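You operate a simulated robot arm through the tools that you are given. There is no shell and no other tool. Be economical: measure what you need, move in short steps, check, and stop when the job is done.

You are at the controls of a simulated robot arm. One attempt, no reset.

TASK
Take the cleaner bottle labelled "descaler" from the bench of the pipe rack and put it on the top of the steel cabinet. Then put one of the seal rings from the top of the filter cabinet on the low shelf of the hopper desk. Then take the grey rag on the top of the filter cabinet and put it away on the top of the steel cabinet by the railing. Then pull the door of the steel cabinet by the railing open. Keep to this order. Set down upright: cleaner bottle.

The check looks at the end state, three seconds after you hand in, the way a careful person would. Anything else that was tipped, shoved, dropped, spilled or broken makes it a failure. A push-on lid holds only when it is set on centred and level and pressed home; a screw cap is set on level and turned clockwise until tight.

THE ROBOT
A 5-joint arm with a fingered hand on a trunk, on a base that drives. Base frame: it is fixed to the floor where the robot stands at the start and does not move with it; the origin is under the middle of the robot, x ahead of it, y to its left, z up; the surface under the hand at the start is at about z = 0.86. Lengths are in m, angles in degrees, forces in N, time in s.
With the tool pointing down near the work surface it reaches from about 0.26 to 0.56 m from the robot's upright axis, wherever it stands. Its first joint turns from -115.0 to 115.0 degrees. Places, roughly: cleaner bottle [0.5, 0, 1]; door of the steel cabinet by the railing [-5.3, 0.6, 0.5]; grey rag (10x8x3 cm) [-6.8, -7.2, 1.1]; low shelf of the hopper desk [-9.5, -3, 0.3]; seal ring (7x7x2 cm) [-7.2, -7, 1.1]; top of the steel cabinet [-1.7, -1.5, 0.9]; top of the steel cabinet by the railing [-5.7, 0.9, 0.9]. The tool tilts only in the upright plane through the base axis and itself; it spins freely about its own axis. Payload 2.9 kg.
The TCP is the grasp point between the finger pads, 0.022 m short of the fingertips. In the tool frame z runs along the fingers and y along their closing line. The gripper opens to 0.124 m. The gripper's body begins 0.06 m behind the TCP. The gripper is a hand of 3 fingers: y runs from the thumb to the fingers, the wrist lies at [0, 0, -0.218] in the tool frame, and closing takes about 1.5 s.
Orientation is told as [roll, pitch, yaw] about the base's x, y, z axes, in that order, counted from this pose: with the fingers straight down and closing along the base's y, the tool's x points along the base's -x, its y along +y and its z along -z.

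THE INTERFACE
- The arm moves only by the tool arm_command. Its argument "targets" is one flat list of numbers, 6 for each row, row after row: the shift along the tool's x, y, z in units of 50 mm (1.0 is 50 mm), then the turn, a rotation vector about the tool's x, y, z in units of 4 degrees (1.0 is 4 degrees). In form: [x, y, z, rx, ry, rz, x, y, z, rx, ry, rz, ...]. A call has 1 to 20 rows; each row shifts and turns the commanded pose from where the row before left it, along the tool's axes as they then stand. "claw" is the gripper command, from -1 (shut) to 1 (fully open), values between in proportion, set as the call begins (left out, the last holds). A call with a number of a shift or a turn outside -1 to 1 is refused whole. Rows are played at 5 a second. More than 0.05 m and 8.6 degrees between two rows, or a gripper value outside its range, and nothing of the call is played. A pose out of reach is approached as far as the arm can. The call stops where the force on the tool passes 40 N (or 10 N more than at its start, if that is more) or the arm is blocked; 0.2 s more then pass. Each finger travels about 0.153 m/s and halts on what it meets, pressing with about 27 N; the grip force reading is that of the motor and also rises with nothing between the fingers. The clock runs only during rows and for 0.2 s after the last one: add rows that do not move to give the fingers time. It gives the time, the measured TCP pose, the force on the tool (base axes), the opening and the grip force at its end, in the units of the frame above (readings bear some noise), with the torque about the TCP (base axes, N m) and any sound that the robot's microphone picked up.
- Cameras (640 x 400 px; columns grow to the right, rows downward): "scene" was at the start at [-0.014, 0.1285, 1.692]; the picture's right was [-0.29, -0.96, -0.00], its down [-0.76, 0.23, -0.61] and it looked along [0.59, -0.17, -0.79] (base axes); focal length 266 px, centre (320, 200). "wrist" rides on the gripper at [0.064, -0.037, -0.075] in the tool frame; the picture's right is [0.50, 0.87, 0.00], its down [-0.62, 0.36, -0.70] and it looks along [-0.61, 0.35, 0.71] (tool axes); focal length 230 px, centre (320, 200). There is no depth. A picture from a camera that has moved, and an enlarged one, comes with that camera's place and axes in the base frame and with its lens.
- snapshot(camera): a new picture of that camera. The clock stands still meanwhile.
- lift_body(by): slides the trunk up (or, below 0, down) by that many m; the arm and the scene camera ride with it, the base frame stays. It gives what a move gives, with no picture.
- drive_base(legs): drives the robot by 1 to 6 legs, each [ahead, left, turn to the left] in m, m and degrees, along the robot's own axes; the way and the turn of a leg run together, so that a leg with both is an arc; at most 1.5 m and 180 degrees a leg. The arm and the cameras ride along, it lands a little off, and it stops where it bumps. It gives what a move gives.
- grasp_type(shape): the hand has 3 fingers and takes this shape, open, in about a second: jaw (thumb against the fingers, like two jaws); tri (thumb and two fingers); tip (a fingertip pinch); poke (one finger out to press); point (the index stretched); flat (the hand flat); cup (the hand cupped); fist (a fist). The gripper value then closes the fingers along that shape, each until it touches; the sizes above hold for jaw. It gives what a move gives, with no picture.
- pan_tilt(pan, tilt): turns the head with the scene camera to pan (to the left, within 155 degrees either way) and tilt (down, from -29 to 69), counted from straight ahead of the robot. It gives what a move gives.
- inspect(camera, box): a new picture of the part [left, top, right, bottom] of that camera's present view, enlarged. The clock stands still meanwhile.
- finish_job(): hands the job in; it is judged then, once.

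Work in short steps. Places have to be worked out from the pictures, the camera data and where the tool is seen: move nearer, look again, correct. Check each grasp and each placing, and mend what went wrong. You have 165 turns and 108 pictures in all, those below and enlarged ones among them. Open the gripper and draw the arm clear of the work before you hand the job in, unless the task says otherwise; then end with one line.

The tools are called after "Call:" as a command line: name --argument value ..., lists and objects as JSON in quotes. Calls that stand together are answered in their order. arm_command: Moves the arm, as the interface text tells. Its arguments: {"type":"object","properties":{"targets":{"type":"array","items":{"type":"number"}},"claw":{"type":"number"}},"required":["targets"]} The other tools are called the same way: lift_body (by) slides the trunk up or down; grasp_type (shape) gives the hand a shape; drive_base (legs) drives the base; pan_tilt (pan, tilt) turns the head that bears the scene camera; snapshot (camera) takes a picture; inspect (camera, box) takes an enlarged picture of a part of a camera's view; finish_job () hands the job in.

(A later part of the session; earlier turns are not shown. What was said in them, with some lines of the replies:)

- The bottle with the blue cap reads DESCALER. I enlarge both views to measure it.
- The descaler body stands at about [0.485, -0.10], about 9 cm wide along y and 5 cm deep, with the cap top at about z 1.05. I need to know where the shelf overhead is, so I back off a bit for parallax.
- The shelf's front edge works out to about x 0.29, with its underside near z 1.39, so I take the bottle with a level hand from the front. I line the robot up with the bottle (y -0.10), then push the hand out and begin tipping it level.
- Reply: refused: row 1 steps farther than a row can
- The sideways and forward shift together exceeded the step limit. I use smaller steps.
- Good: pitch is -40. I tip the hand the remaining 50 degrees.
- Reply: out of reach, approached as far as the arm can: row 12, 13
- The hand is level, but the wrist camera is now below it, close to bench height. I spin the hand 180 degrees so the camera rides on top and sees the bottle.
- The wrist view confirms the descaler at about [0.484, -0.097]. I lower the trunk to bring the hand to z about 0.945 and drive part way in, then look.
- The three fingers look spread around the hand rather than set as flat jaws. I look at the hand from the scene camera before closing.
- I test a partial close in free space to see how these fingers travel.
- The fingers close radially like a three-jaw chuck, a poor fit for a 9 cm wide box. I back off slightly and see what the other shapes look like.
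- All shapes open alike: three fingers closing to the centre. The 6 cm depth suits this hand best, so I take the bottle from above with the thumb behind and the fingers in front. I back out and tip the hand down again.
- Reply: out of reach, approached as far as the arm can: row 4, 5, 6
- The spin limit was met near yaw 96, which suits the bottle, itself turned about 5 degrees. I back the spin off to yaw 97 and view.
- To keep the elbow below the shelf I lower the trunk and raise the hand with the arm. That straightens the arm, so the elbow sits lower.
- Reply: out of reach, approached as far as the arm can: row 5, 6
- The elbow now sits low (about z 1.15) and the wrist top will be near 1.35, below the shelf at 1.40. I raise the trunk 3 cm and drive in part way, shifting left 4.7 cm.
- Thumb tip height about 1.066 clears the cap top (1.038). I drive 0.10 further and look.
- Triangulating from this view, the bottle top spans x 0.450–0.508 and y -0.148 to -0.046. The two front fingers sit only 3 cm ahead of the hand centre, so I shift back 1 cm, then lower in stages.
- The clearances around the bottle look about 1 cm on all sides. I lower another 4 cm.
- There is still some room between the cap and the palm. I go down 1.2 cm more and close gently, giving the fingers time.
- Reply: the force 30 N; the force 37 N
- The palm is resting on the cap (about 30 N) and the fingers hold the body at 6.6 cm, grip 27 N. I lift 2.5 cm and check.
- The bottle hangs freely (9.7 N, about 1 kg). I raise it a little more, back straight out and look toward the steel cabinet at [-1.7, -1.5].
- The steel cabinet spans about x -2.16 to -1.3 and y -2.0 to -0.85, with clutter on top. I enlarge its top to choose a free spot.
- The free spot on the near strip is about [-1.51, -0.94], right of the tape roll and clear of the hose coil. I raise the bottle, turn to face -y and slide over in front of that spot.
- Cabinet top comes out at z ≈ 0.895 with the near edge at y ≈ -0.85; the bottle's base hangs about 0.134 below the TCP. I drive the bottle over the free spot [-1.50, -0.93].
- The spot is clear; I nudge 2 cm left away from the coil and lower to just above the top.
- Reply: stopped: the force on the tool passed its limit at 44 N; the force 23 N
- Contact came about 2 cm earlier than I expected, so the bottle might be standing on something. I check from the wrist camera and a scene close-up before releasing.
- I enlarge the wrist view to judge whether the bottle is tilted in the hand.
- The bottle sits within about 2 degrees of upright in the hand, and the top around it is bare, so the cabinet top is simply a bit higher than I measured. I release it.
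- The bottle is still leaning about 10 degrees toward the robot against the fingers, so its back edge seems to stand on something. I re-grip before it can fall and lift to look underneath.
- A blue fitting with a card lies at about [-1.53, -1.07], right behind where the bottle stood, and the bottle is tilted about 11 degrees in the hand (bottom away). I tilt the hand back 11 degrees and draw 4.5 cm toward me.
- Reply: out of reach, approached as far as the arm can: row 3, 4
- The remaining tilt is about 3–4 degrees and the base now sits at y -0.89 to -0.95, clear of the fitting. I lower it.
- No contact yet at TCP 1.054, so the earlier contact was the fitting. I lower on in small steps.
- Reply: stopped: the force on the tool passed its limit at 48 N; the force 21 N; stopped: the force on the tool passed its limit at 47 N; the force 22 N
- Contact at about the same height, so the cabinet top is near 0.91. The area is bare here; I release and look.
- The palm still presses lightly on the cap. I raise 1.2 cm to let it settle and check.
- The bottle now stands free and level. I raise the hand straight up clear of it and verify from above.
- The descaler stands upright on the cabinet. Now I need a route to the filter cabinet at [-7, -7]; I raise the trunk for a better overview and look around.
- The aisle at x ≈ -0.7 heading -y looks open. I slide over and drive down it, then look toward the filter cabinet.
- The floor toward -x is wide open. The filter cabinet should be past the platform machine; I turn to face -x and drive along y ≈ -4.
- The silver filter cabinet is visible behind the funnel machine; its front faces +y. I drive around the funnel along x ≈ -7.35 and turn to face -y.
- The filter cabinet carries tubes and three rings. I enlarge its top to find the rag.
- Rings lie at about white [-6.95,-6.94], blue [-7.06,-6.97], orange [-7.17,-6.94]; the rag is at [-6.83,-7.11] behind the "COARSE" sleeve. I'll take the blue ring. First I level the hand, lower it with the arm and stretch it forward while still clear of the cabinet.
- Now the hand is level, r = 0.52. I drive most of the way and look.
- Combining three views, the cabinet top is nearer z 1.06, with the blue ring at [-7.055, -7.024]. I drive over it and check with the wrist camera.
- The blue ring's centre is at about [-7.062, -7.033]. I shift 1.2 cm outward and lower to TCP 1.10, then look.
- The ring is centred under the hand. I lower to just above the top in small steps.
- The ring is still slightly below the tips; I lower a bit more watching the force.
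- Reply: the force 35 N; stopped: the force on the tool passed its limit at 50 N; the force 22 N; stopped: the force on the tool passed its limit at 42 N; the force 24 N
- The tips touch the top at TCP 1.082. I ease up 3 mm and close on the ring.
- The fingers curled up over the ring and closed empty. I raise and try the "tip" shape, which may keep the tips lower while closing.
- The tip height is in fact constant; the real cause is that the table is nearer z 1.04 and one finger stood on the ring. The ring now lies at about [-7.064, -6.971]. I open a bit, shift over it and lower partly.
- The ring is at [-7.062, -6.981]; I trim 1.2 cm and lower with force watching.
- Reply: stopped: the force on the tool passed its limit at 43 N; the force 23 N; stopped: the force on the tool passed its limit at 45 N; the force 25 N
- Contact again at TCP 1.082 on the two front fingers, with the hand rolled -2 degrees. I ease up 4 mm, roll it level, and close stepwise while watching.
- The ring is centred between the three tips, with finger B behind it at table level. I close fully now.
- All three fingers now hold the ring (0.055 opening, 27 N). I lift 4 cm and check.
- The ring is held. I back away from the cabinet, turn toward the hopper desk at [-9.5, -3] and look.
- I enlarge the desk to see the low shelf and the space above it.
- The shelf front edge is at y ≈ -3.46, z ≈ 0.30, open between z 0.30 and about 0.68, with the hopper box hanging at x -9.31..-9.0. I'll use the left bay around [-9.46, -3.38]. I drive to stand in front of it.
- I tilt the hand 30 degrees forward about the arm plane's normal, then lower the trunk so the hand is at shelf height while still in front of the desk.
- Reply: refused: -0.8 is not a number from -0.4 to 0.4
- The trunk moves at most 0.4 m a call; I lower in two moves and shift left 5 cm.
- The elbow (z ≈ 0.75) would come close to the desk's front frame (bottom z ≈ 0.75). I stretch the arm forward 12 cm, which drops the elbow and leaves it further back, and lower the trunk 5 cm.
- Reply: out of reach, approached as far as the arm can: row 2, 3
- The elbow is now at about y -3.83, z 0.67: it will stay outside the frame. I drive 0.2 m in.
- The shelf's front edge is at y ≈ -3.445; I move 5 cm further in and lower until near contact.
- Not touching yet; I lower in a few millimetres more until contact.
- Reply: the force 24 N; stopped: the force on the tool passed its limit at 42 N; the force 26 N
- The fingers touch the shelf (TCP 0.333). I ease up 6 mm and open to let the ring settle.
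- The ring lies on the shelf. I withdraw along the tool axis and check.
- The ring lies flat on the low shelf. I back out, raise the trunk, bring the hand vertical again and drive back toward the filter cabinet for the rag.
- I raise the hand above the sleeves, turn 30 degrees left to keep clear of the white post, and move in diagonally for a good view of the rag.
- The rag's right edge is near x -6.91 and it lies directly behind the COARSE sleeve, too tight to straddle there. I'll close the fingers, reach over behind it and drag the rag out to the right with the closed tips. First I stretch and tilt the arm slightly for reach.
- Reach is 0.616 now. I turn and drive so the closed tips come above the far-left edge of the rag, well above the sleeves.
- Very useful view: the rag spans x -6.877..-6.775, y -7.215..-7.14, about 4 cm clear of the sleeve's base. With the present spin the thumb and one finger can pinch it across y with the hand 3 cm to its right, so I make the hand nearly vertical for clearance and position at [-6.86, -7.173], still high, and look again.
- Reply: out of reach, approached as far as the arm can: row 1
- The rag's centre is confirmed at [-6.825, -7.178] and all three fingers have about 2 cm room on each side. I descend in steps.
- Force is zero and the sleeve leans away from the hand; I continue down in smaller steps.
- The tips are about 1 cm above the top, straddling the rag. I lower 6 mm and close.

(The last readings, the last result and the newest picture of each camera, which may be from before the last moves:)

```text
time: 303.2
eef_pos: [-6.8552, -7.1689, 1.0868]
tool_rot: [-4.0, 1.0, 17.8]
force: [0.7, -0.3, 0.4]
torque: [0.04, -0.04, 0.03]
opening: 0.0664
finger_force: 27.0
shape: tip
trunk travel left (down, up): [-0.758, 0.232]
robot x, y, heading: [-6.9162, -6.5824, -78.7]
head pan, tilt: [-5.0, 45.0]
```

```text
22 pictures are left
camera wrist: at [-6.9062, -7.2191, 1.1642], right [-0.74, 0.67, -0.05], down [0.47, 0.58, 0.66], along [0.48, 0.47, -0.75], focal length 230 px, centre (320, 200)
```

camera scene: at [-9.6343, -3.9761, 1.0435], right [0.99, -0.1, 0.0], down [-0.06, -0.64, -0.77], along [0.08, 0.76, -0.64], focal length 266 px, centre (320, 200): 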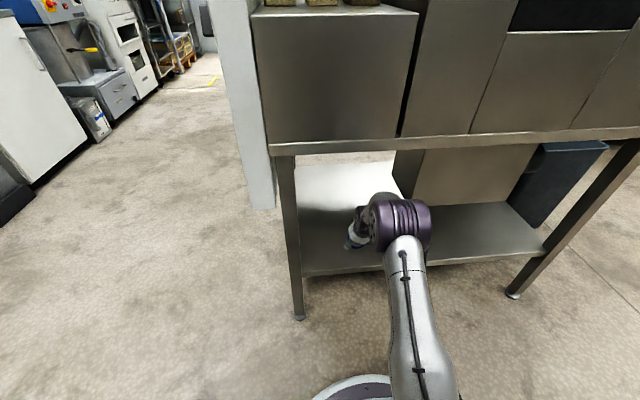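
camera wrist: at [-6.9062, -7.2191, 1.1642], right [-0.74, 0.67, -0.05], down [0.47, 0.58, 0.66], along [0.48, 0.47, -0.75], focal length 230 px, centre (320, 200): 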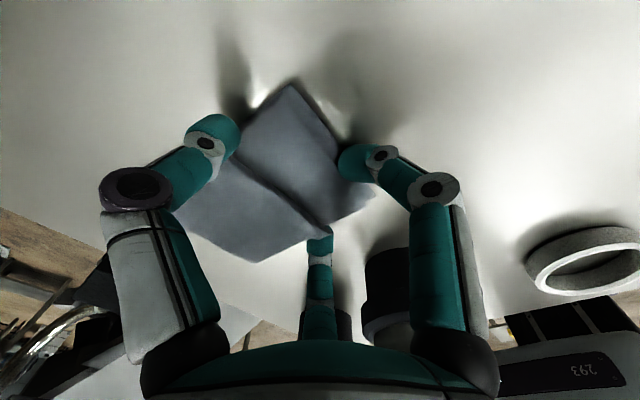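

The rag is gripped (0.066 opening, 27 N). I lift it gently straight up and check.

Call:
lift_body --by 0.04

Call:
snapshot --camera "wrist"

```text
time: 304.1
eef_pos: [-6.8552, -7.17, 1.1256]
tool_rot: [-4.1, 0.9, 17.8]
force: [-0.5, 0.6, -0.6]
torque: [0.0, -0.01, 0.03]
opening: 0.0667
finger_force: 26.6
shape: tip
trunk travel left (down, up): [-0.798, 0.192]
robot x, y, heading: [-6.911, -6.5859, -79.0]
head pan, tilt: [-5.0, 45.0]
```

```text
21 pictures are left
camera wrist: at [-6.906, -7.2194, 1.204], right [-0.74, 0.67, -0.05], down [0.47, 0.58, 0.66], along [0.48, 0.47, -0.75], focal length 230 px, centre (320, 200)
```

wrist: 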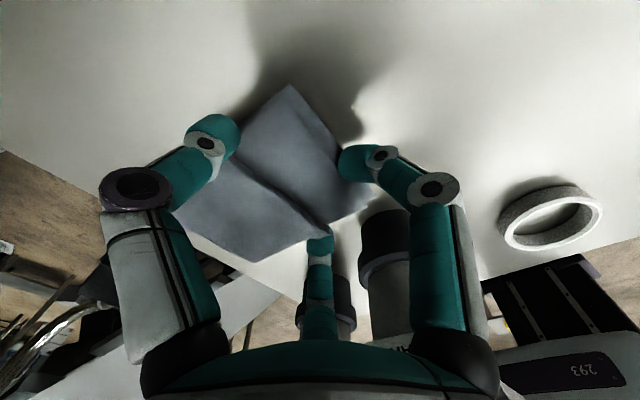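

The rag is held. I raise to full height, back away over and past the sleeves, and start toward the corridor.

Call:
lift_body --by 0.19

Call:
drive_base --legs '[[-1.0, -0.1, 0], [-1.0, -0.15, 0], [0, 0, 79], [1.45, 0.3, 0], [1.45, 0.3, 0], [1.4, 0.2, 0]]'

```text
time: 306.2
eef_pos: [-6.8562, -7.1695, 1.3159]
tool_rot: [-4.1, 0.8, 17.8]
force: [0.0, -0.5, -1.8]
torque: [0.05, 0.02, 0.0]
opening: 0.0668
finger_force: 27.2
shape: tip
trunk travel left (down, up): [-0.988, 0.002]
robot x, y, heading: [-6.9165, -6.5838, -79.4]
head pan, tilt: [-5.0, 45.0]
```

```text
time: 339.8
eef_pos: [-2.7452, -3.8718, 1.3162]
tool_rot: [-4.1, 0.9, 94.6]
force: [0.9, 0.0, -0.1]
torque: [-0.01, -0.01, 0.01]
opening: 0.0658
finger_force: 27.2
shape: tip
trunk travel left (down, up): [-0.988, 0.002]
robot x, y, heading: [-3.3316, -3.7943, -2.1]
head pan, tilt: [-5.0, 45.0]
```

Call:
drive_base --legs '[[1.35, 0.2, 0], [1.3, 0.2, 0], [0, 0, 92], [1.5, 0, 0], [1.3, 0, 0]]'

Call:
pan_tilt --pan 45 --tilt 20

Call:
snapshot --camera "scene"

```text
time: 370.4
eef_pos: [-0.2502, -0.16, 1.3162]
tool_rot: [-4.1, 0.8, -179.1]
force: [-0.1, 1.0, -0.3]
torque: [-0.03, 0.03, -0.01]
opening: 0.0657
finger_force: 26.5
shape: tip
trunk travel left (down, up): [-0.988, 0.002]
robot x, y, heading: [-0.3625, -0.7426, 84.5]
head pan, tilt: [-5.0, 45.0]
```

```text
time: 371.5
eef_pos: [-0.2497, -0.161, 1.3163]
tool_rot: [-4.1, 0.9, -179.2]
force: [0.0, -0.4, -0.2]
torque: [-0.01, -0.01, 0.01]
opening: 0.0658
finger_force: 26.8
shape: tip
trunk travel left (down, up): [-0.988, 0.002]
robot x, y, heading: [-0.3642, -0.7403, 84.3]
head pan, tilt: [45.0, 20.0]
```

```text
20 pictures are left
camera scene: at [-0.5715, -0.7144, 1.9307], right [0.77, 0.63, 0.0], down [0.22, -0.27, -0.94], along [-0.59, 0.73, -0.34], focal length 266 px, centre (320, 200)
```

scene: 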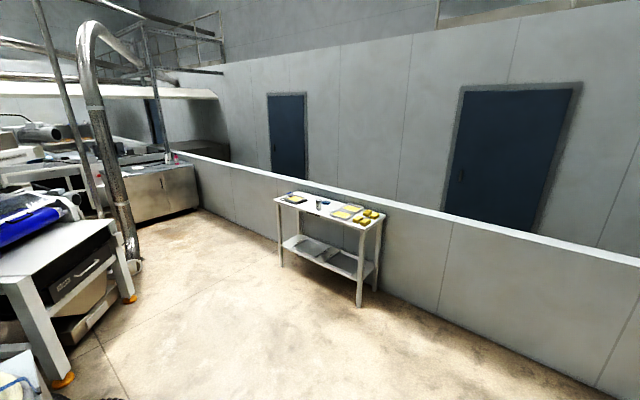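

The corridor toward the railing cabinet is clear at y ≈ 0.5. I drive to it, turn to face -x and go down most of the way.

Call:
drive_base --legs '[[1.2, 0, 0], [0, 0, 96], [1.5, 0, 0], [1.4, -0.05, 0]]'

Call:
pan_tilt --pan 0 --tilt 25

Call:
snapshot --camera "scene"

```text
time: 395.2
eef_pos: [-3.7471, 0.4216, 1.3165]
tool_rot: [-4.1, 1.0, -82.0]
force: [0.0, 0.0, 0.3]
torque: [0.04, 0.0, 0.0]
opening: 0.0656
finger_force: 27.4
shape: tip
trunk travel left (down, up): [-0.988, 0.002]
robot x, y, heading: [-3.1609, 0.3768, -178.8]
head pan, tilt: [45.0, 20.0]
```

```text
time: 396.3
eef_pos: [-3.7478, 0.4204, 1.3166]
tool_rot: [-4.0, 0.8, -82.0]
force: [0.1, 0.4, -0.8]
torque: [0.0, -0.03, 0.02]
opening: 0.0652
finger_force: 26.7
shape: tip
trunk travel left (down, up): [-0.988, 0.002]
robot x, y, heading: [-3.1604, 0.3777, -178.9]
head pan, tilt: [0.0, 25.0]
```

```text
19 pictures are left
camera scene: at [-3.1858, 0.2317, 1.9226], right [-0.02, 1.0, 0.0], down [0.42, 0.01, -0.91], along [-0.91, -0.02, -0.42], focal length 266 px, centre (320, 200)
```

scene: 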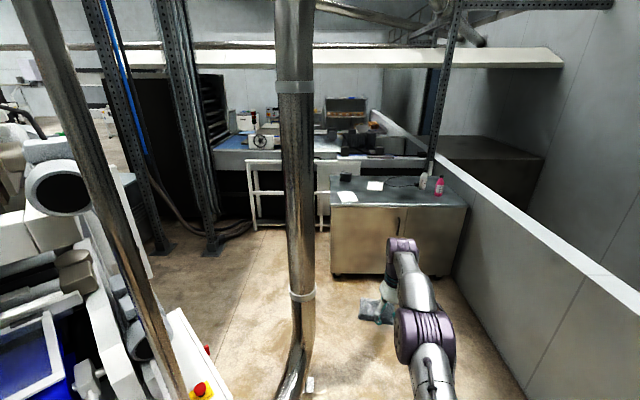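

Call:
inspect --camera "scene" --box '[315, 160, 485, 290]'

```text
3.08 times, centred on (400, 225) of scene
camera zoom: at [-3.1858, 0.2317, 1.9226], right [-0.02, 1.0, 0.0], down [0.42, 0.01, -0.91], along [-0.91, -0.02, -0.42], focal length 817 px, centre (74, 123)
```

zoom: 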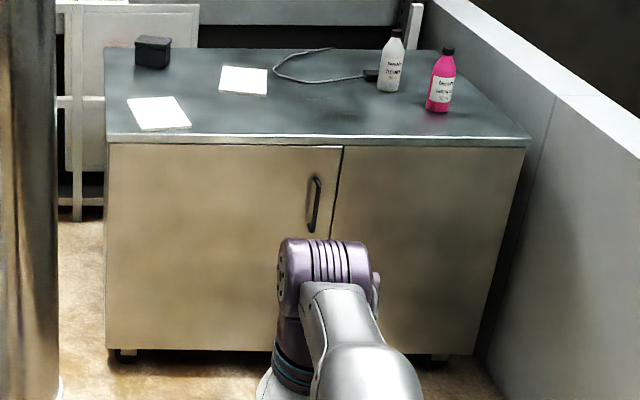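

The railing cabinet: front at x ≈ -5.31, y 0.28–1.49; the left door has a vertical handle at about y 0.89, z 0.61–0.79, hinge on the left. The top is free around [-5.47, 0.88]. I drive the rag above that.

Call:
drive_base --legs '[[0.5, -0.35, 0], [0.7, -0.17, 0], [0.4, 0, 0]]'

Call:
pan_tilt --pan 0 --tilt 50

Call:
snapshot --camera "scene"

```text
time: 405.3
eef_pos: [-5.3512, 0.879, 1.3166]
tool_rot: [-4.1, 0.9, -81.0]
force: [0.0, 0.6, -1.4]
torque: [0.03, 0.02, 0.02]
opening: 0.0653
finger_force: 27.0
shape: tip
trunk travel left (down, up): [-0.988, 0.002]
robot x, y, heading: [-4.7622, 0.8451, -177.9]
head pan, tilt: [0.0, 25.0]
```

```text
time: 406.2
eef_pos: [-5.3518, 0.8796, 1.3165]
tool_rot: [-4.0, 0.9, -81.1]
force: [0.0, 0.3, -0.7]
torque: [0.03, -0.01, -0.04]
opening: 0.0655
finger_force: 26.4
shape: tip
trunk travel left (down, up): [-0.988, 0.002]
robot x, y, heading: [-4.7629, 0.8482, -177.9]
head pan, tilt: [0.0, 50.0]
```

```text
17 pictures are left
camera scene: at [-4.773, 0.7006, 1.8852], right [-0.04, 1.0, 0.0], down [0.77, 0.03, -0.64], along [-0.64, -0.03, -0.77], focal length 266 px, centre (320, 200)
```

scene: 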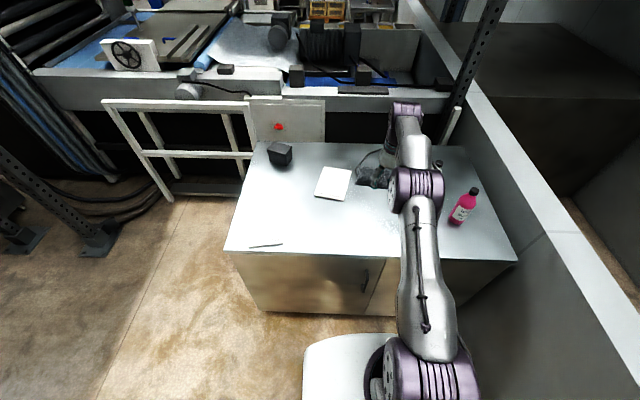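

The spot is free. I move 0.108 ahead and lower the rag toward the top.

Call:
drive_base --legs '[[0.108, -0.032, 0]]'

Call:
lift_body --by -0.35

Call:
lift_body --by -0.025

Call:
snapshot --camera "wrist"

```text
time: 407.4
eef_pos: [-5.4599, 0.9067, 1.3164]
tool_rot: [-4.2, 0.9, -81.2]
force: [0.1, 0.0, -1.3]
torque: [0.01, -0.02, 0.01]
opening: 0.0653
finger_force: 27.7
shape: tip
trunk travel left (down, up): [-0.988, 0.002]
robot x, y, heading: [-4.8692, 0.8733, -177.8]
head pan, tilt: [0.0, 50.0]
```

```text
time: 410.8
eef_pos: [-5.4602, 0.9076, 0.9663]
tool_rot: [-4.1, 0.8, -81.2]
force: [-0.8, -0.3, 0.0]
torque: [-0.01, 0.02, 0.0]
opening: 0.065
finger_force: 27.0
shape: tip
trunk travel left (down, up): [-0.638, 0.352]
robot x, y, heading: [-4.8731, 0.8723, -177.9]
head pan, tilt: [0.0, 50.0]
```

```text
time: 411.5
eef_pos: [-5.4601, 0.9079, 0.9419]
tool_rot: [-4.1, 0.8, -81.2]
force: [1.0, -0.3, 0.0]
torque: [0.0, -0.03, -0.01]
opening: 0.0651
finger_force: 27.1
shape: tip
trunk travel left (down, up): [-0.613, 0.377]
robot x, y, heading: [-4.8717, 0.8754, -177.8]
head pan, tilt: [0.0, 50.0]
```

```text
16 pictures are left
camera wrist: at [-5.5011, 0.9646, 1.0192], right [0.78, 0.63, -0.05], down [0.5, -0.56, 0.66], along [0.39, -0.54, -0.75], focal length 230 px, centre (320, 200)
```

wrist: 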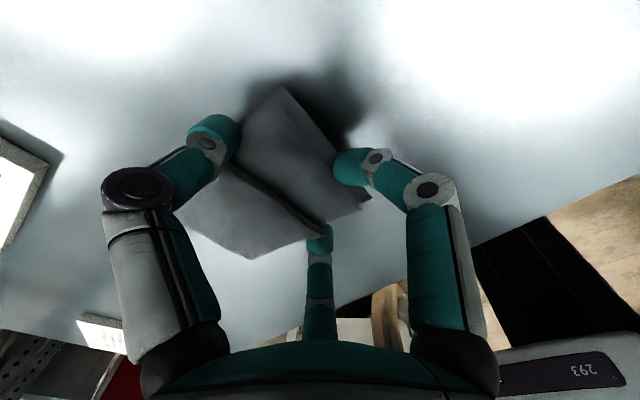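

Close to the surface; a few more millimetres until contact.

Call:
lift_body --by -0.01

Call:
lift_body --by -0.006

```text
time: 412.1
eef_pos: [-5.46, 0.9087, 0.931]
tool_rot: [-4.1, 0.9, -81.3]
force: [0.0, -0.1, -0.4]
torque: [0.05, 0.0, -0.03]
opening: 0.0653
finger_force: 26.6
shape: tip
trunk travel left (down, up): [-0.603, 0.387]
robot x, y, heading: [-4.8693, 0.875, -178.1]
head pan, tilt: [0.0, 50.0]
```

```text
time: 412.7
eef_pos: [-5.4604, 0.9074, 0.9248]
tool_rot: [-4.2, 0.9, -81.2]
force: [-0.1, 0.7, 2.2]
torque: [-0.23, -0.02, -0.07]
opening: 0.065
finger_force: 26.7
shape: tip
trunk travel left (down, up): [-0.597, 0.393]
robot x, y, heading: [-4.8661, 0.8738, -177.8]
head pan, tilt: [0.0, 50.0]
```

Light contact begins (2 N). I open the hand, then rise and check.

Call:
arm_command --targets '[0, 0, 0, 0, 0, 0, 0, 0, 0, 0, 0, 0, 0, 0, 0, 0, 0, 0, 0, 0, 0, 0, 0, 0, 0, 0, 0, 0, 0, 0]' --claw 1

Call:
lift_body --by 0.15

Call:
snapshot --camera "wrist"

```text
time: 413.9
eef_pos: [-5.4605, 0.9082, 0.9239]
tool_rot: [-4.1, 0.8, -81.2]
force: [0.4, -0.3, -0.8]
torque: [-0.01, 0.0, -0.02]
opening: 0.1237
finger_force: 0.1
shape: tip
trunk travel left (down, up): [-0.597, 0.393]
robot x, y, heading: [-4.8665, 0.8746, -177.8]
head pan, tilt: [0.0, 50.0]
```

```text
time: 415.6
eef_pos: [-5.4615, 0.9075, 1.0749]
tool_rot: [-4.2, 1.0, -81.1]
force: [-0.1, 0.2, -0.6]
torque: [0.0, 0.0, 0.02]
opening: 0.1241
finger_force: 0.0
shape: tip
trunk travel left (down, up): [-0.747, 0.243]
robot x, y, heading: [-4.8676, 0.8771, -177.6]
head pan, tilt: [0.0, 50.0]
```

```text
15 pictures are left
camera wrist: at [-5.5013, 0.9645, 1.1531], right [0.78, 0.63, -0.05], down [0.5, -0.56, 0.66], along [0.39, -0.54, -0.75], focal length 230 px, centre (320, 200)
```

wrist: 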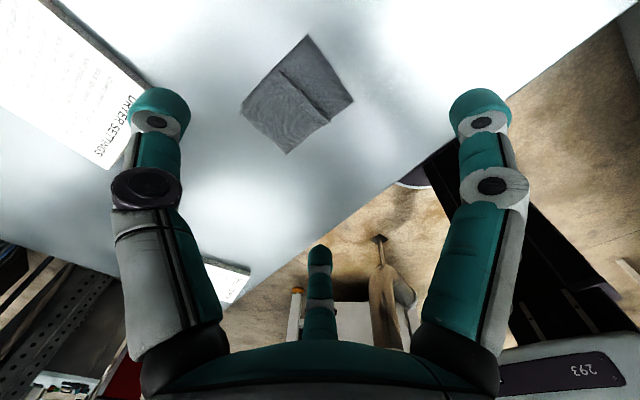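

The rag lies on the top. Now the door: I back off and reorient the hand to point level at the handle with a sideways closing line.

Call:
drive_base --legs '[[-0.45, 0, 0]]'

Call:
arm_command --targets '[0, 0, 0, 0, 0, -1, 0, 0, 0, 0, 0, -1, 0, 0, 0, 0, 0, -1, 0, 0, 0, 0, 0, -1, 0, 0, 0, 0, 0, -1, 0, 0, 0, 0, 0, -1, 0, 0, 0, 0, 0, -1, 0, 0, 0, 0, 0, -1, 0, 0, 0, 0, 0, -1, 0, 0, 0, 0, 0, -1, 0, 0, 0, 0, 0, -1, 0, 0, 0, 0, 0, -1, 0, 0, 0, 0, 0, -1, 0, 0, 0, 0, 0, -1, 0, 0, 0, 0, 0, -1, 0, 0, 0, 0, 0, -1, 0, 0, 0, 0, 0, -1, 0, 0, 0, 0, 0, -1, 0, 0, 0, 0, 0, -1, 0, 0, 0, 0, 0, -0.6]' --claw 1

Call:
arm_command --targets '[0, 0, 0, 0, 1, 0, 0, 0, 0, 0, 1, 0, 0, 0, 0, 0, 1, 0, 0, 0, 0, 0, 1, 0, 0, 0, 0, 0, 1, 0, 0, 0, 0, 0, 1, 0, 0, 0, 0, 0, 1, 0, 0, 0, 0, 0, 1, 0, 0, 0, 0, 0, 1, 0, 0, 0, 0, 0, 1, 0, 0, 0, 0, 0, 1, 0, 0, 0, 0, 0, 1, 0, 0, 0, 0, 0, 1, 0, 0, 0, 0, 0, 1, 0, 0, 0, 0, 0, 1, 0, 0, 0, 0, 0, 1, 0, 0, 0, 0, 0, 1, 0, 0, 0, 0, 0, 1, 0, 0, 0, 0, 0, 1, 0, 0, 0, 0, 0, 1, 0]'

```text
time: 418.3
eef_pos: [-5.0126, 0.9288, 1.0761]
tool_rot: [-4.1, 0.9, -81.6]
force: [0.2, -0.4, 0.2]
torque: [0.0, -0.01, 0.01]
opening: 0.124
finger_force: 0.0
shape: tip
trunk travel left (down, up): [-0.747, 0.243]
robot x, y, heading: [-4.4294, 0.8881, -178.4]
head pan, tilt: [0.0, 50.0]
```

```text
time: 422.5
eef_pos: [-5.0139, 0.9283, 1.0756]
tool_rot: [0.2, 4.2, -3.2]
force: [0.2, 0.6, 0.0]
torque: [0.01, -0.01, 0.02]
opening: 0.124
finger_force: 0.1
shape: tip
trunk travel left (down, up): [-0.747, 0.243]
robot x, y, heading: [-4.4241, 0.889, -178.5]
head pan, tilt: [0.0, 50.0]
```

```text
time: 426.7
eef_pos: [-5.0138, 0.9249, 1.0753]
tool_rot: [1.2, 84.3, -2.6]
force: [0.4, -1.3, -0.9]
torque: [0.01, 0.0, 0.03]
opening: 0.124
finger_force: 0.1
shape: tip
out of reach, approached as far as the arm can: row 13
trunk travel left (down, up): [-0.747, 0.243]
robot x, y, heading: [-4.4253, 0.893, -178.4]
head pan, tilt: [0.0, 50.0]
```

Nearly level. I finish the tilt and lower to handle height, then look with the wrist camera.

Call:
arm_command --targets '[0, 0, 0, 0, 0.7, 0, 0, 0, 0, 0, 0.7, 0]' --claw 0.3

Call:
lift_body --by -0.375

Call:
snapshot --camera "wrist"

```text
time: 427.3
eef_pos: [-5.0122, 0.9223, 1.0746]
tool_rot: [27.9, 89.8, 24.3]
force: [0.1, 1.0, -0.8]
torque: [0.04, 0.0, 0.02]
opening: 0.0811
finger_force: 0.2
shape: tip
trunk travel left (down, up): [-0.747, 0.243]
robot x, y, heading: [-4.422, 0.8929, -178.5]
head pan, tilt: [0.0, 50.0]
```

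```text
time: 430.9
eef_pos: [-5.0135, 0.9234, 0.701]
tool_rot: [21.7, 89.9, 17.9]
force: [-0.5, -0.7, 0.5]
torque: [-0.02, -0.04, 0.03]
opening: 0.0812
finger_force: 0.1
shape: tip
trunk travel left (down, up): [-0.372, 0.618]
robot x, y, heading: [-4.4262, 0.8906, -178.4]
head pan, tilt: [0.0, 50.0]
```

```text
14 pictures are left
camera wrist: at [-4.9405, 0.8806, 0.7639], right [0.05, 0.86, 0.5], down [0.73, 0.31, -0.61], along [-0.69, 0.4, -0.61], focal length 230 px, centre (320, 200)
```

wrist: 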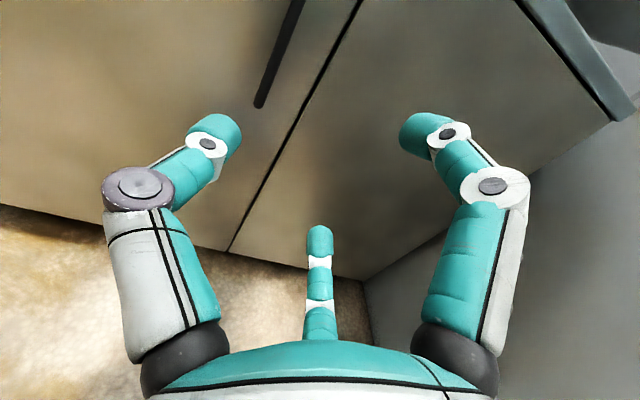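

The handle bar is at y ≈ 0.896, z 0.61–0.79. I drive in 0.2 m with a 2 cm shift left and look again.

Call:
drive_base --legs '[[0.2, 0.021, 0]]'

Call:
snapshot --camera "wrist"

```text
time: 432.6
eef_pos: [-5.2148, 0.8988, 0.7003]
tool_rot: [20.3, 89.8, 16.5]
force: [1.1, 0.3, -0.3]
torque: [-0.02, 0.01, 0.03]
opening: 0.0807
finger_force: 0.1
shape: tip
trunk travel left (down, up): [-0.372, 0.618]
robot x, y, heading: [-4.6245, 0.8648, -178.3]
head pan, tilt: [0.0, 50.0]
```

```text
13 pictures are left
camera wrist: at [-5.1418, 0.8552, 0.7636], right [0.06, 0.86, 0.5], down [0.73, 0.31, -0.61], along [-0.69, 0.4, -0.61], focal length 230 px, centre (320, 200)
```

wrist: 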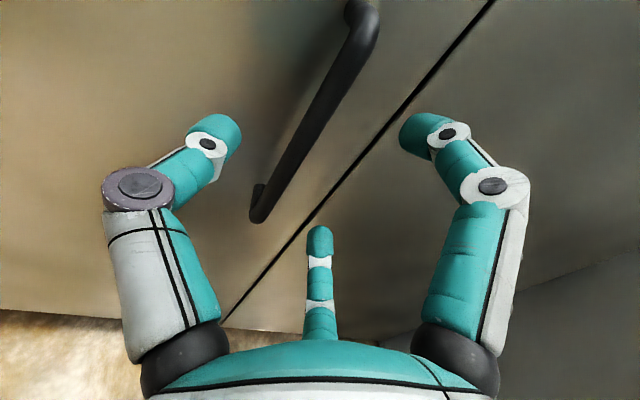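

The bar runs z 0.60–0.765 at x ≈ -5.27, y ≈ 0.89. I reach forward 5 cm around it with the arm, then close.

Call:
arm_command --targets '[-0.1, -0.09, 0.5, 0, 0, 0, -0.1, -0.09, 0.5, 0, 0, 0, 0, 0, 0, 0, 0, 0]'

Call:
snapshot --camera "wrist"

```text
time: 433.4
eef_pos: [-5.2639, 0.8948, 0.6902]
tool_rot: [18.5, 89.7, 15.2]
force: [-0.4, -0.8, 0.1]
torque: [0.04, 0.01, 0.0]
opening: 0.0808
finger_force: 0.0
shape: tip
out of reach, approached as far as the arm can: row 2
trunk travel left (down, up): [-0.372, 0.618]
robot x, y, heading: [-4.6296, 0.8666, -178.5]
head pan, tilt: [0.0, 50.0]
```

```text
12 pictures are left
camera wrist: at [-5.1909, 0.854, 0.7545], right [0.05, 0.86, 0.5], down [0.72, 0.32, -0.61], along [-0.69, 0.39, -0.61], focal length 230 px, centre (320, 200)
```

wrist: 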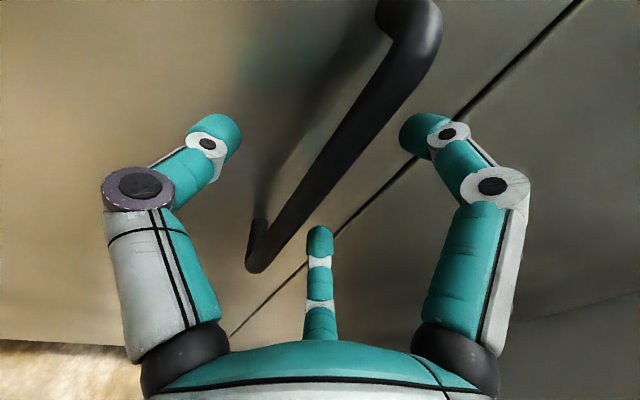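

The bar passes right through the grasp point. I close on it.

Call:
arm_command --targets '[0, 0, 0, 0, 0, 0, 0, 0, 0, 0, 0, 0, 0, 0, 0, 0, 0, 0, 0, 0, 0, 0, 0, 0, 0, 0, 0, 0, 0, 0, 0, 0, 0, 0, 0, 0]' --claw -1

Call:
drive_base --legs '[[0, 0, 0], [-0.08, 0.005, 0]]'

Call:
snapshot --camera "wrist"

```text
time: 434.8
eef_pos: [-5.2643, 0.8955, 0.6908]
tool_rot: [27.2, 89.7, 23.9]
force: [-2.9, -4.9, -0.3]
torque: [0.01, -0.02, 0.05]
opening: 0.0063
finger_force: 26.7
shape: tip
trunk travel left (down, up): [-0.372, 0.618]
robot x, y, heading: [-4.6242, 0.8628, -178.6]
head pan, tilt: [0.0, 50.0]
```

```text
time: 436.1
eef_pos: [-5.1844, 0.8885, 0.6907]
tool_rot: [55.8, 89.6, 52.5]
force: [-5.5, -31.5, 0.3]
torque: [-0.01, 0.03, -0.05]
opening: 0.0071
finger_force: 27.0
shape: tip
trunk travel left (down, up): [-0.372, 0.618]
robot x, y, heading: [-4.5466, 0.8599, -178.0]
head pan, tilt: [0.0, 50.0]
```

```text
11 pictures are left
camera wrist: at [-5.1108, 0.8473, 0.7543], right [0.05, 0.86, 0.5], down [0.72, 0.32, -0.61], along [-0.69, 0.39, -0.61], focal length 230 px, centre (320, 200)
```

wrist: 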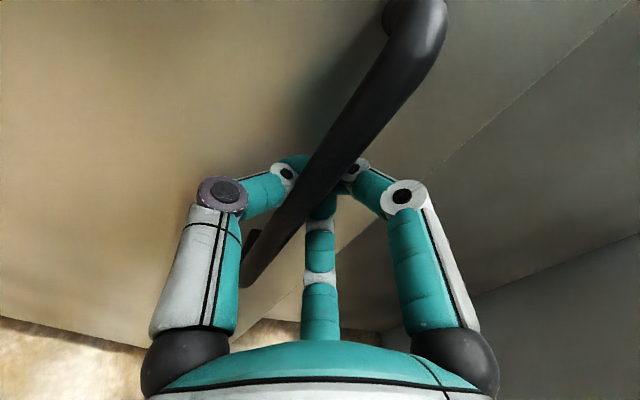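

The door is opening with the fingers hooked round the bar; the lateral force shows I must follow the arc toward -y. I pull on along the arc about the hinge at [-5.31, 0.28].

Call:
drive_base --legs '[[-0.03, 0.02, 0], [-0.05, 0.018, 0], [-0.05, 0.02, 0]]'

```text
time: 438.0
eef_pos: [-5.0545, 0.8341, 0.6919]
tool_rot: [28.7, 89.8, 25.6]
force: [0.4, -0.3, -0.4]
torque: [-0.02, 0.0, 0.0]
opening: 0.0059
finger_force: 27.2
shape: tip
trunk travel left (down, up): [-0.372, 0.618]
robot x, y, heading: [-4.4148, 0.8063, -178.4]
head pan, tilt: [0.0, 50.0]
```

Forces are near zero, following well. I continue along the arc and check.

Call:
drive_base --legs '[[-0.068, 0.04, 0], [-0.064, 0.051, 0]]'

Call:
snapshot --camera "wrist"

```text
time: 439.8
eef_pos: [-4.9197, 0.7499, 0.6911]
tool_rot: [30.0, 89.7, 26.8]
force: [0.0, 0.0, -0.2]
torque: [-0.02, 0.0, -0.01]
opening: 0.0056
finger_force: 27.0
shape: tip
trunk travel left (down, up): [-0.372, 0.618]
robot x, y, heading: [-4.2794, 0.7202, -178.4]
head pan, tilt: [0.0, 50.0]
```

```text
10 pictures are left
camera wrist: at [-4.8468, 0.7084, 0.7549], right [0.05, 0.86, 0.5], down [0.72, 0.32, -0.61], along [-0.69, 0.39, -0.61], focal length 230 px, centre (320, 200)
```

wrist: 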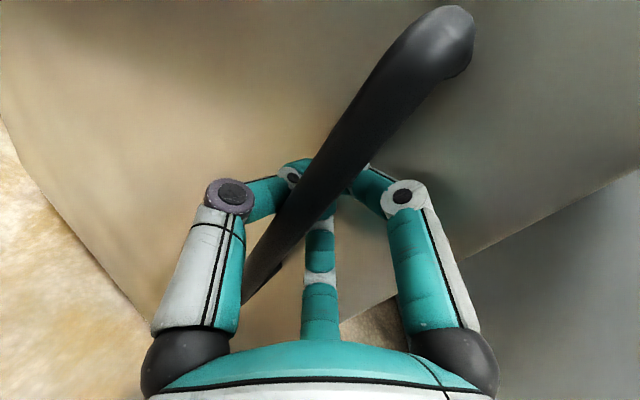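

The door follows (about 40 degrees). I go on to about 65–70 degrees.

Call:
drive_base --legs '[[-0.053, 0.057, 0], [-0.05, 0.064, 0], [-0.03, 0.045, 0], [-0.021, 0.05, 0]]'

Call:
pan_tilt --pan 0 --tilt 50

Call:
snapshot --camera "scene"

```text
time: 442.6
eef_pos: [-4.7596, 0.5367, 0.6914]
tool_rot: [30.9, 89.8, 27.6]
force: [0.7, 0.2, 0.4]
torque: [0.0, -0.02, -0.02]
opening: 0.0059
finger_force: 26.6
shape: tip
trunk travel left (down, up): [-0.372, 0.618]
robot x, y, heading: [-4.1208, 0.5094, -178.4]
head pan, tilt: [0.0, 50.0]
```

```text
time: 443.2
eef_pos: [-4.7606, 0.5375, 0.6906]
tool_rot: [22.3, 89.9, 19.1]
force: [-0.2, -0.2, 0.4]
torque: [-0.03, 0.0, -0.03]
opening: 0.0056
finger_force: 27.1
shape: tip
trunk travel left (down, up): [-0.372, 0.618]
robot x, y, heading: [-4.1189, 0.5023, -178.4]
head pan, tilt: [0.0, 50.0]
```

```text
9 pictures are left
camera scene: at [-4.1343, 0.3603, 1.2691], right [-0.03, 1.0, 0.0], down [0.77, 0.02, -0.64], along [-0.64, -0.02, -0.77], focal length 266 px, centre (320, 200)
```

scene: 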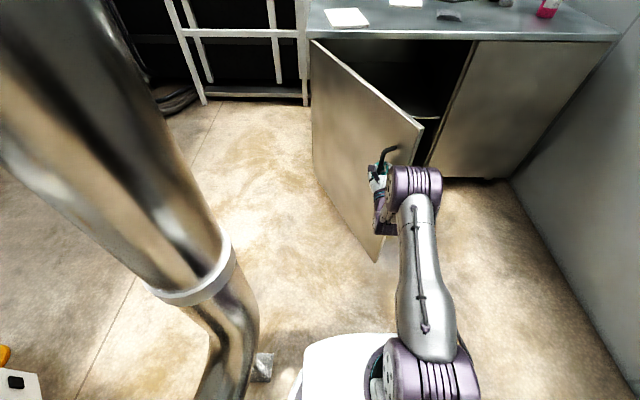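

The door stands open about 65 degrees. I open the fingers partly so they don't push the panel, and withdraw straight back.

Call:
arm_command --targets '[0, 0, 0, 0, 0, 0, 0, 0, 0, 0, 0, 0, 0, 0, 0, 0, 0, 0, 0, 0, 0, 0, 0, 0]' --claw -0.15

Call:
drive_base --legs '[[-0.12, 0, 0]]'

Call:
snapshot --camera "scene"

```text
time: 444.2
eef_pos: [-4.7602, 0.5372, 0.6905]
tool_rot: [22.5, 89.8, 19.3]
force: [-0.5, -0.3, -0.2]
torque: [-0.01, -0.04, 0.03]
opening: 0.0524
finger_force: 0.1
shape: tip
trunk travel left (down, up): [-0.372, 0.618]
robot x, y, heading: [-4.1208, 0.5051, -178.3]
head pan, tilt: [0.0, 50.0]
```

```text
time: 445.4
eef_pos: [-4.638, 0.5415, 0.6917]
tool_rot: [25.4, 89.9, 22.2]
force: [-0.5, 1.5, 0.5]
torque: [-0.02, -0.01, -0.04]
opening: 0.0521
finger_force: 0.1
shape: tip
trunk travel left (down, up): [-0.372, 0.618]
robot x, y, heading: [-4.0003, 0.5081, -178.5]
head pan, tilt: [0.0, 50.0]
```

```text
8 pictures are left
camera scene: at [-4.012, 0.3638, 1.2691], right [-0.03, 1.0, 0.0], down [0.77, 0.02, -0.64], along [-0.64, -0.02, -0.77], focal length 266 px, centre (320, 200)
```

scene: 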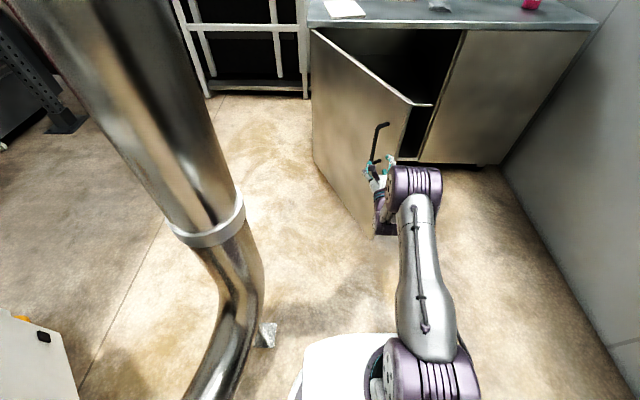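

The hand is free and the door stays open. I back away further, open the gripper and take a last look.

Call:
drive_base --legs '[[-0.5, 0, 0]]'

Call:
arm_command --targets '[0, 0, 0, 0, 0, 0, 0, 0, 0, 0, 0, 0, 0, 0, 0, 0, 0, 0, 0, 0, 0, 0, 0, 0]' --claw 1

Call:
pan_tilt --pan 0 --tilt 25

Call:
snapshot --camera "scene"

```text
time: 448.4
eef_pos: [-4.1369, 0.5496, 0.6909]
tool_rot: [23.7, 89.8, 20.8]
force: [-0.1, 0.9, -1.3]
torque: [0.04, -0.01, -0.02]
opening: 0.0522
finger_force: 0.1
shape: tip
trunk travel left (down, up): [-0.372, 0.618]
robot x, y, heading: [-3.4977, 0.5245, -177.8]
head pan, tilt: [0.0, 50.0]
```

```text
time: 449.4
eef_pos: [-4.1363, 0.5509, 0.69]
tool_rot: [22.3, 89.8, 19.6]
force: [0.2, 0.4, 0.1]
torque: [0.01, 0.0, -0.02]
opening: 0.1237
finger_force: 0.1
shape: tip
trunk travel left (down, up): [-0.372, 0.618]
robot x, y, heading: [-3.4994, 0.5276, -178.1]
head pan, tilt: [0.0, 50.0]
```

```text
time: 450.2
eef_pos: [-4.137, 0.5509, 0.692]
tool_rot: [22.0, 89.8, 19.5]
force: [-0.1, -0.1, -0.1]
torque: [0.0, -0.03, -0.05]
opening: 0.124
finger_force: 0.1
shape: tip
trunk travel left (down, up): [-0.372, 0.618]
robot x, y, heading: [-3.5014, 0.5275, -177.8]
head pan, tilt: [0.0, 25.0]
```

```text
7 pictures are left
camera scene: at [-3.5247, 0.3793, 1.3065], right [-0.04, 1.0, 0.0], down [0.42, 0.02, -0.91], along [-0.91, -0.03, -0.42], focal length 266 px, centre (320, 200)
```

scene: 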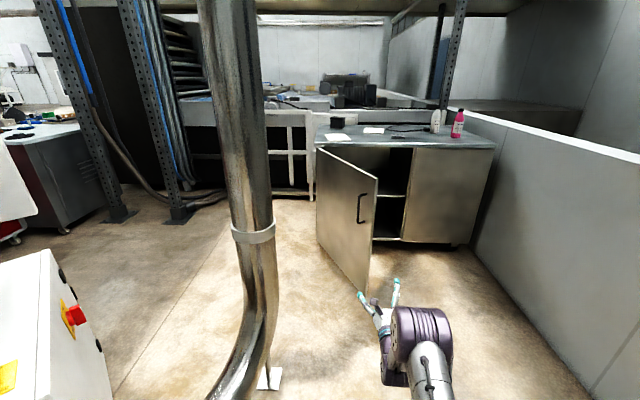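

The door is open. I verify that the rag is still on top.

Call:
inspect --camera "scene" --box '[310, 105, 500, 160]'

```text
3.37 times, centred on (405, 132) of scene
camera zoom: at [-3.5247, 0.3793, 1.3065], right [-0.04, 1.0, 0.0], down [0.42, 0.02, -0.91], along [-0.91, -0.03, -0.42], focal length 894 px, centre (34, 427)
```

zoom: 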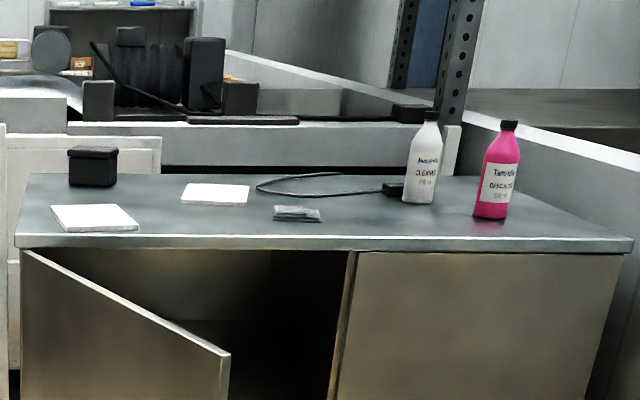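

The rag lies on the top, the door stands open and the hand is clear, so I hand the job in.

Call:
finish_job

```text
The job is handed in.
```

All four steps are done, in the order you gave, and the job is handed in: the descaler stands upright on the steel cabinet, the blue seal ring is on the hopper desk's low shelf, the grey rag is on top of the railing cabinet, and that cabinet's door is open about 65 degrees. On my first try at setting the descaler down, the bottle came down against a small blue fitting lying on the steel cabinet. I lifted it off again and saw no damage, but the fitting may have shifted a few millimetres.
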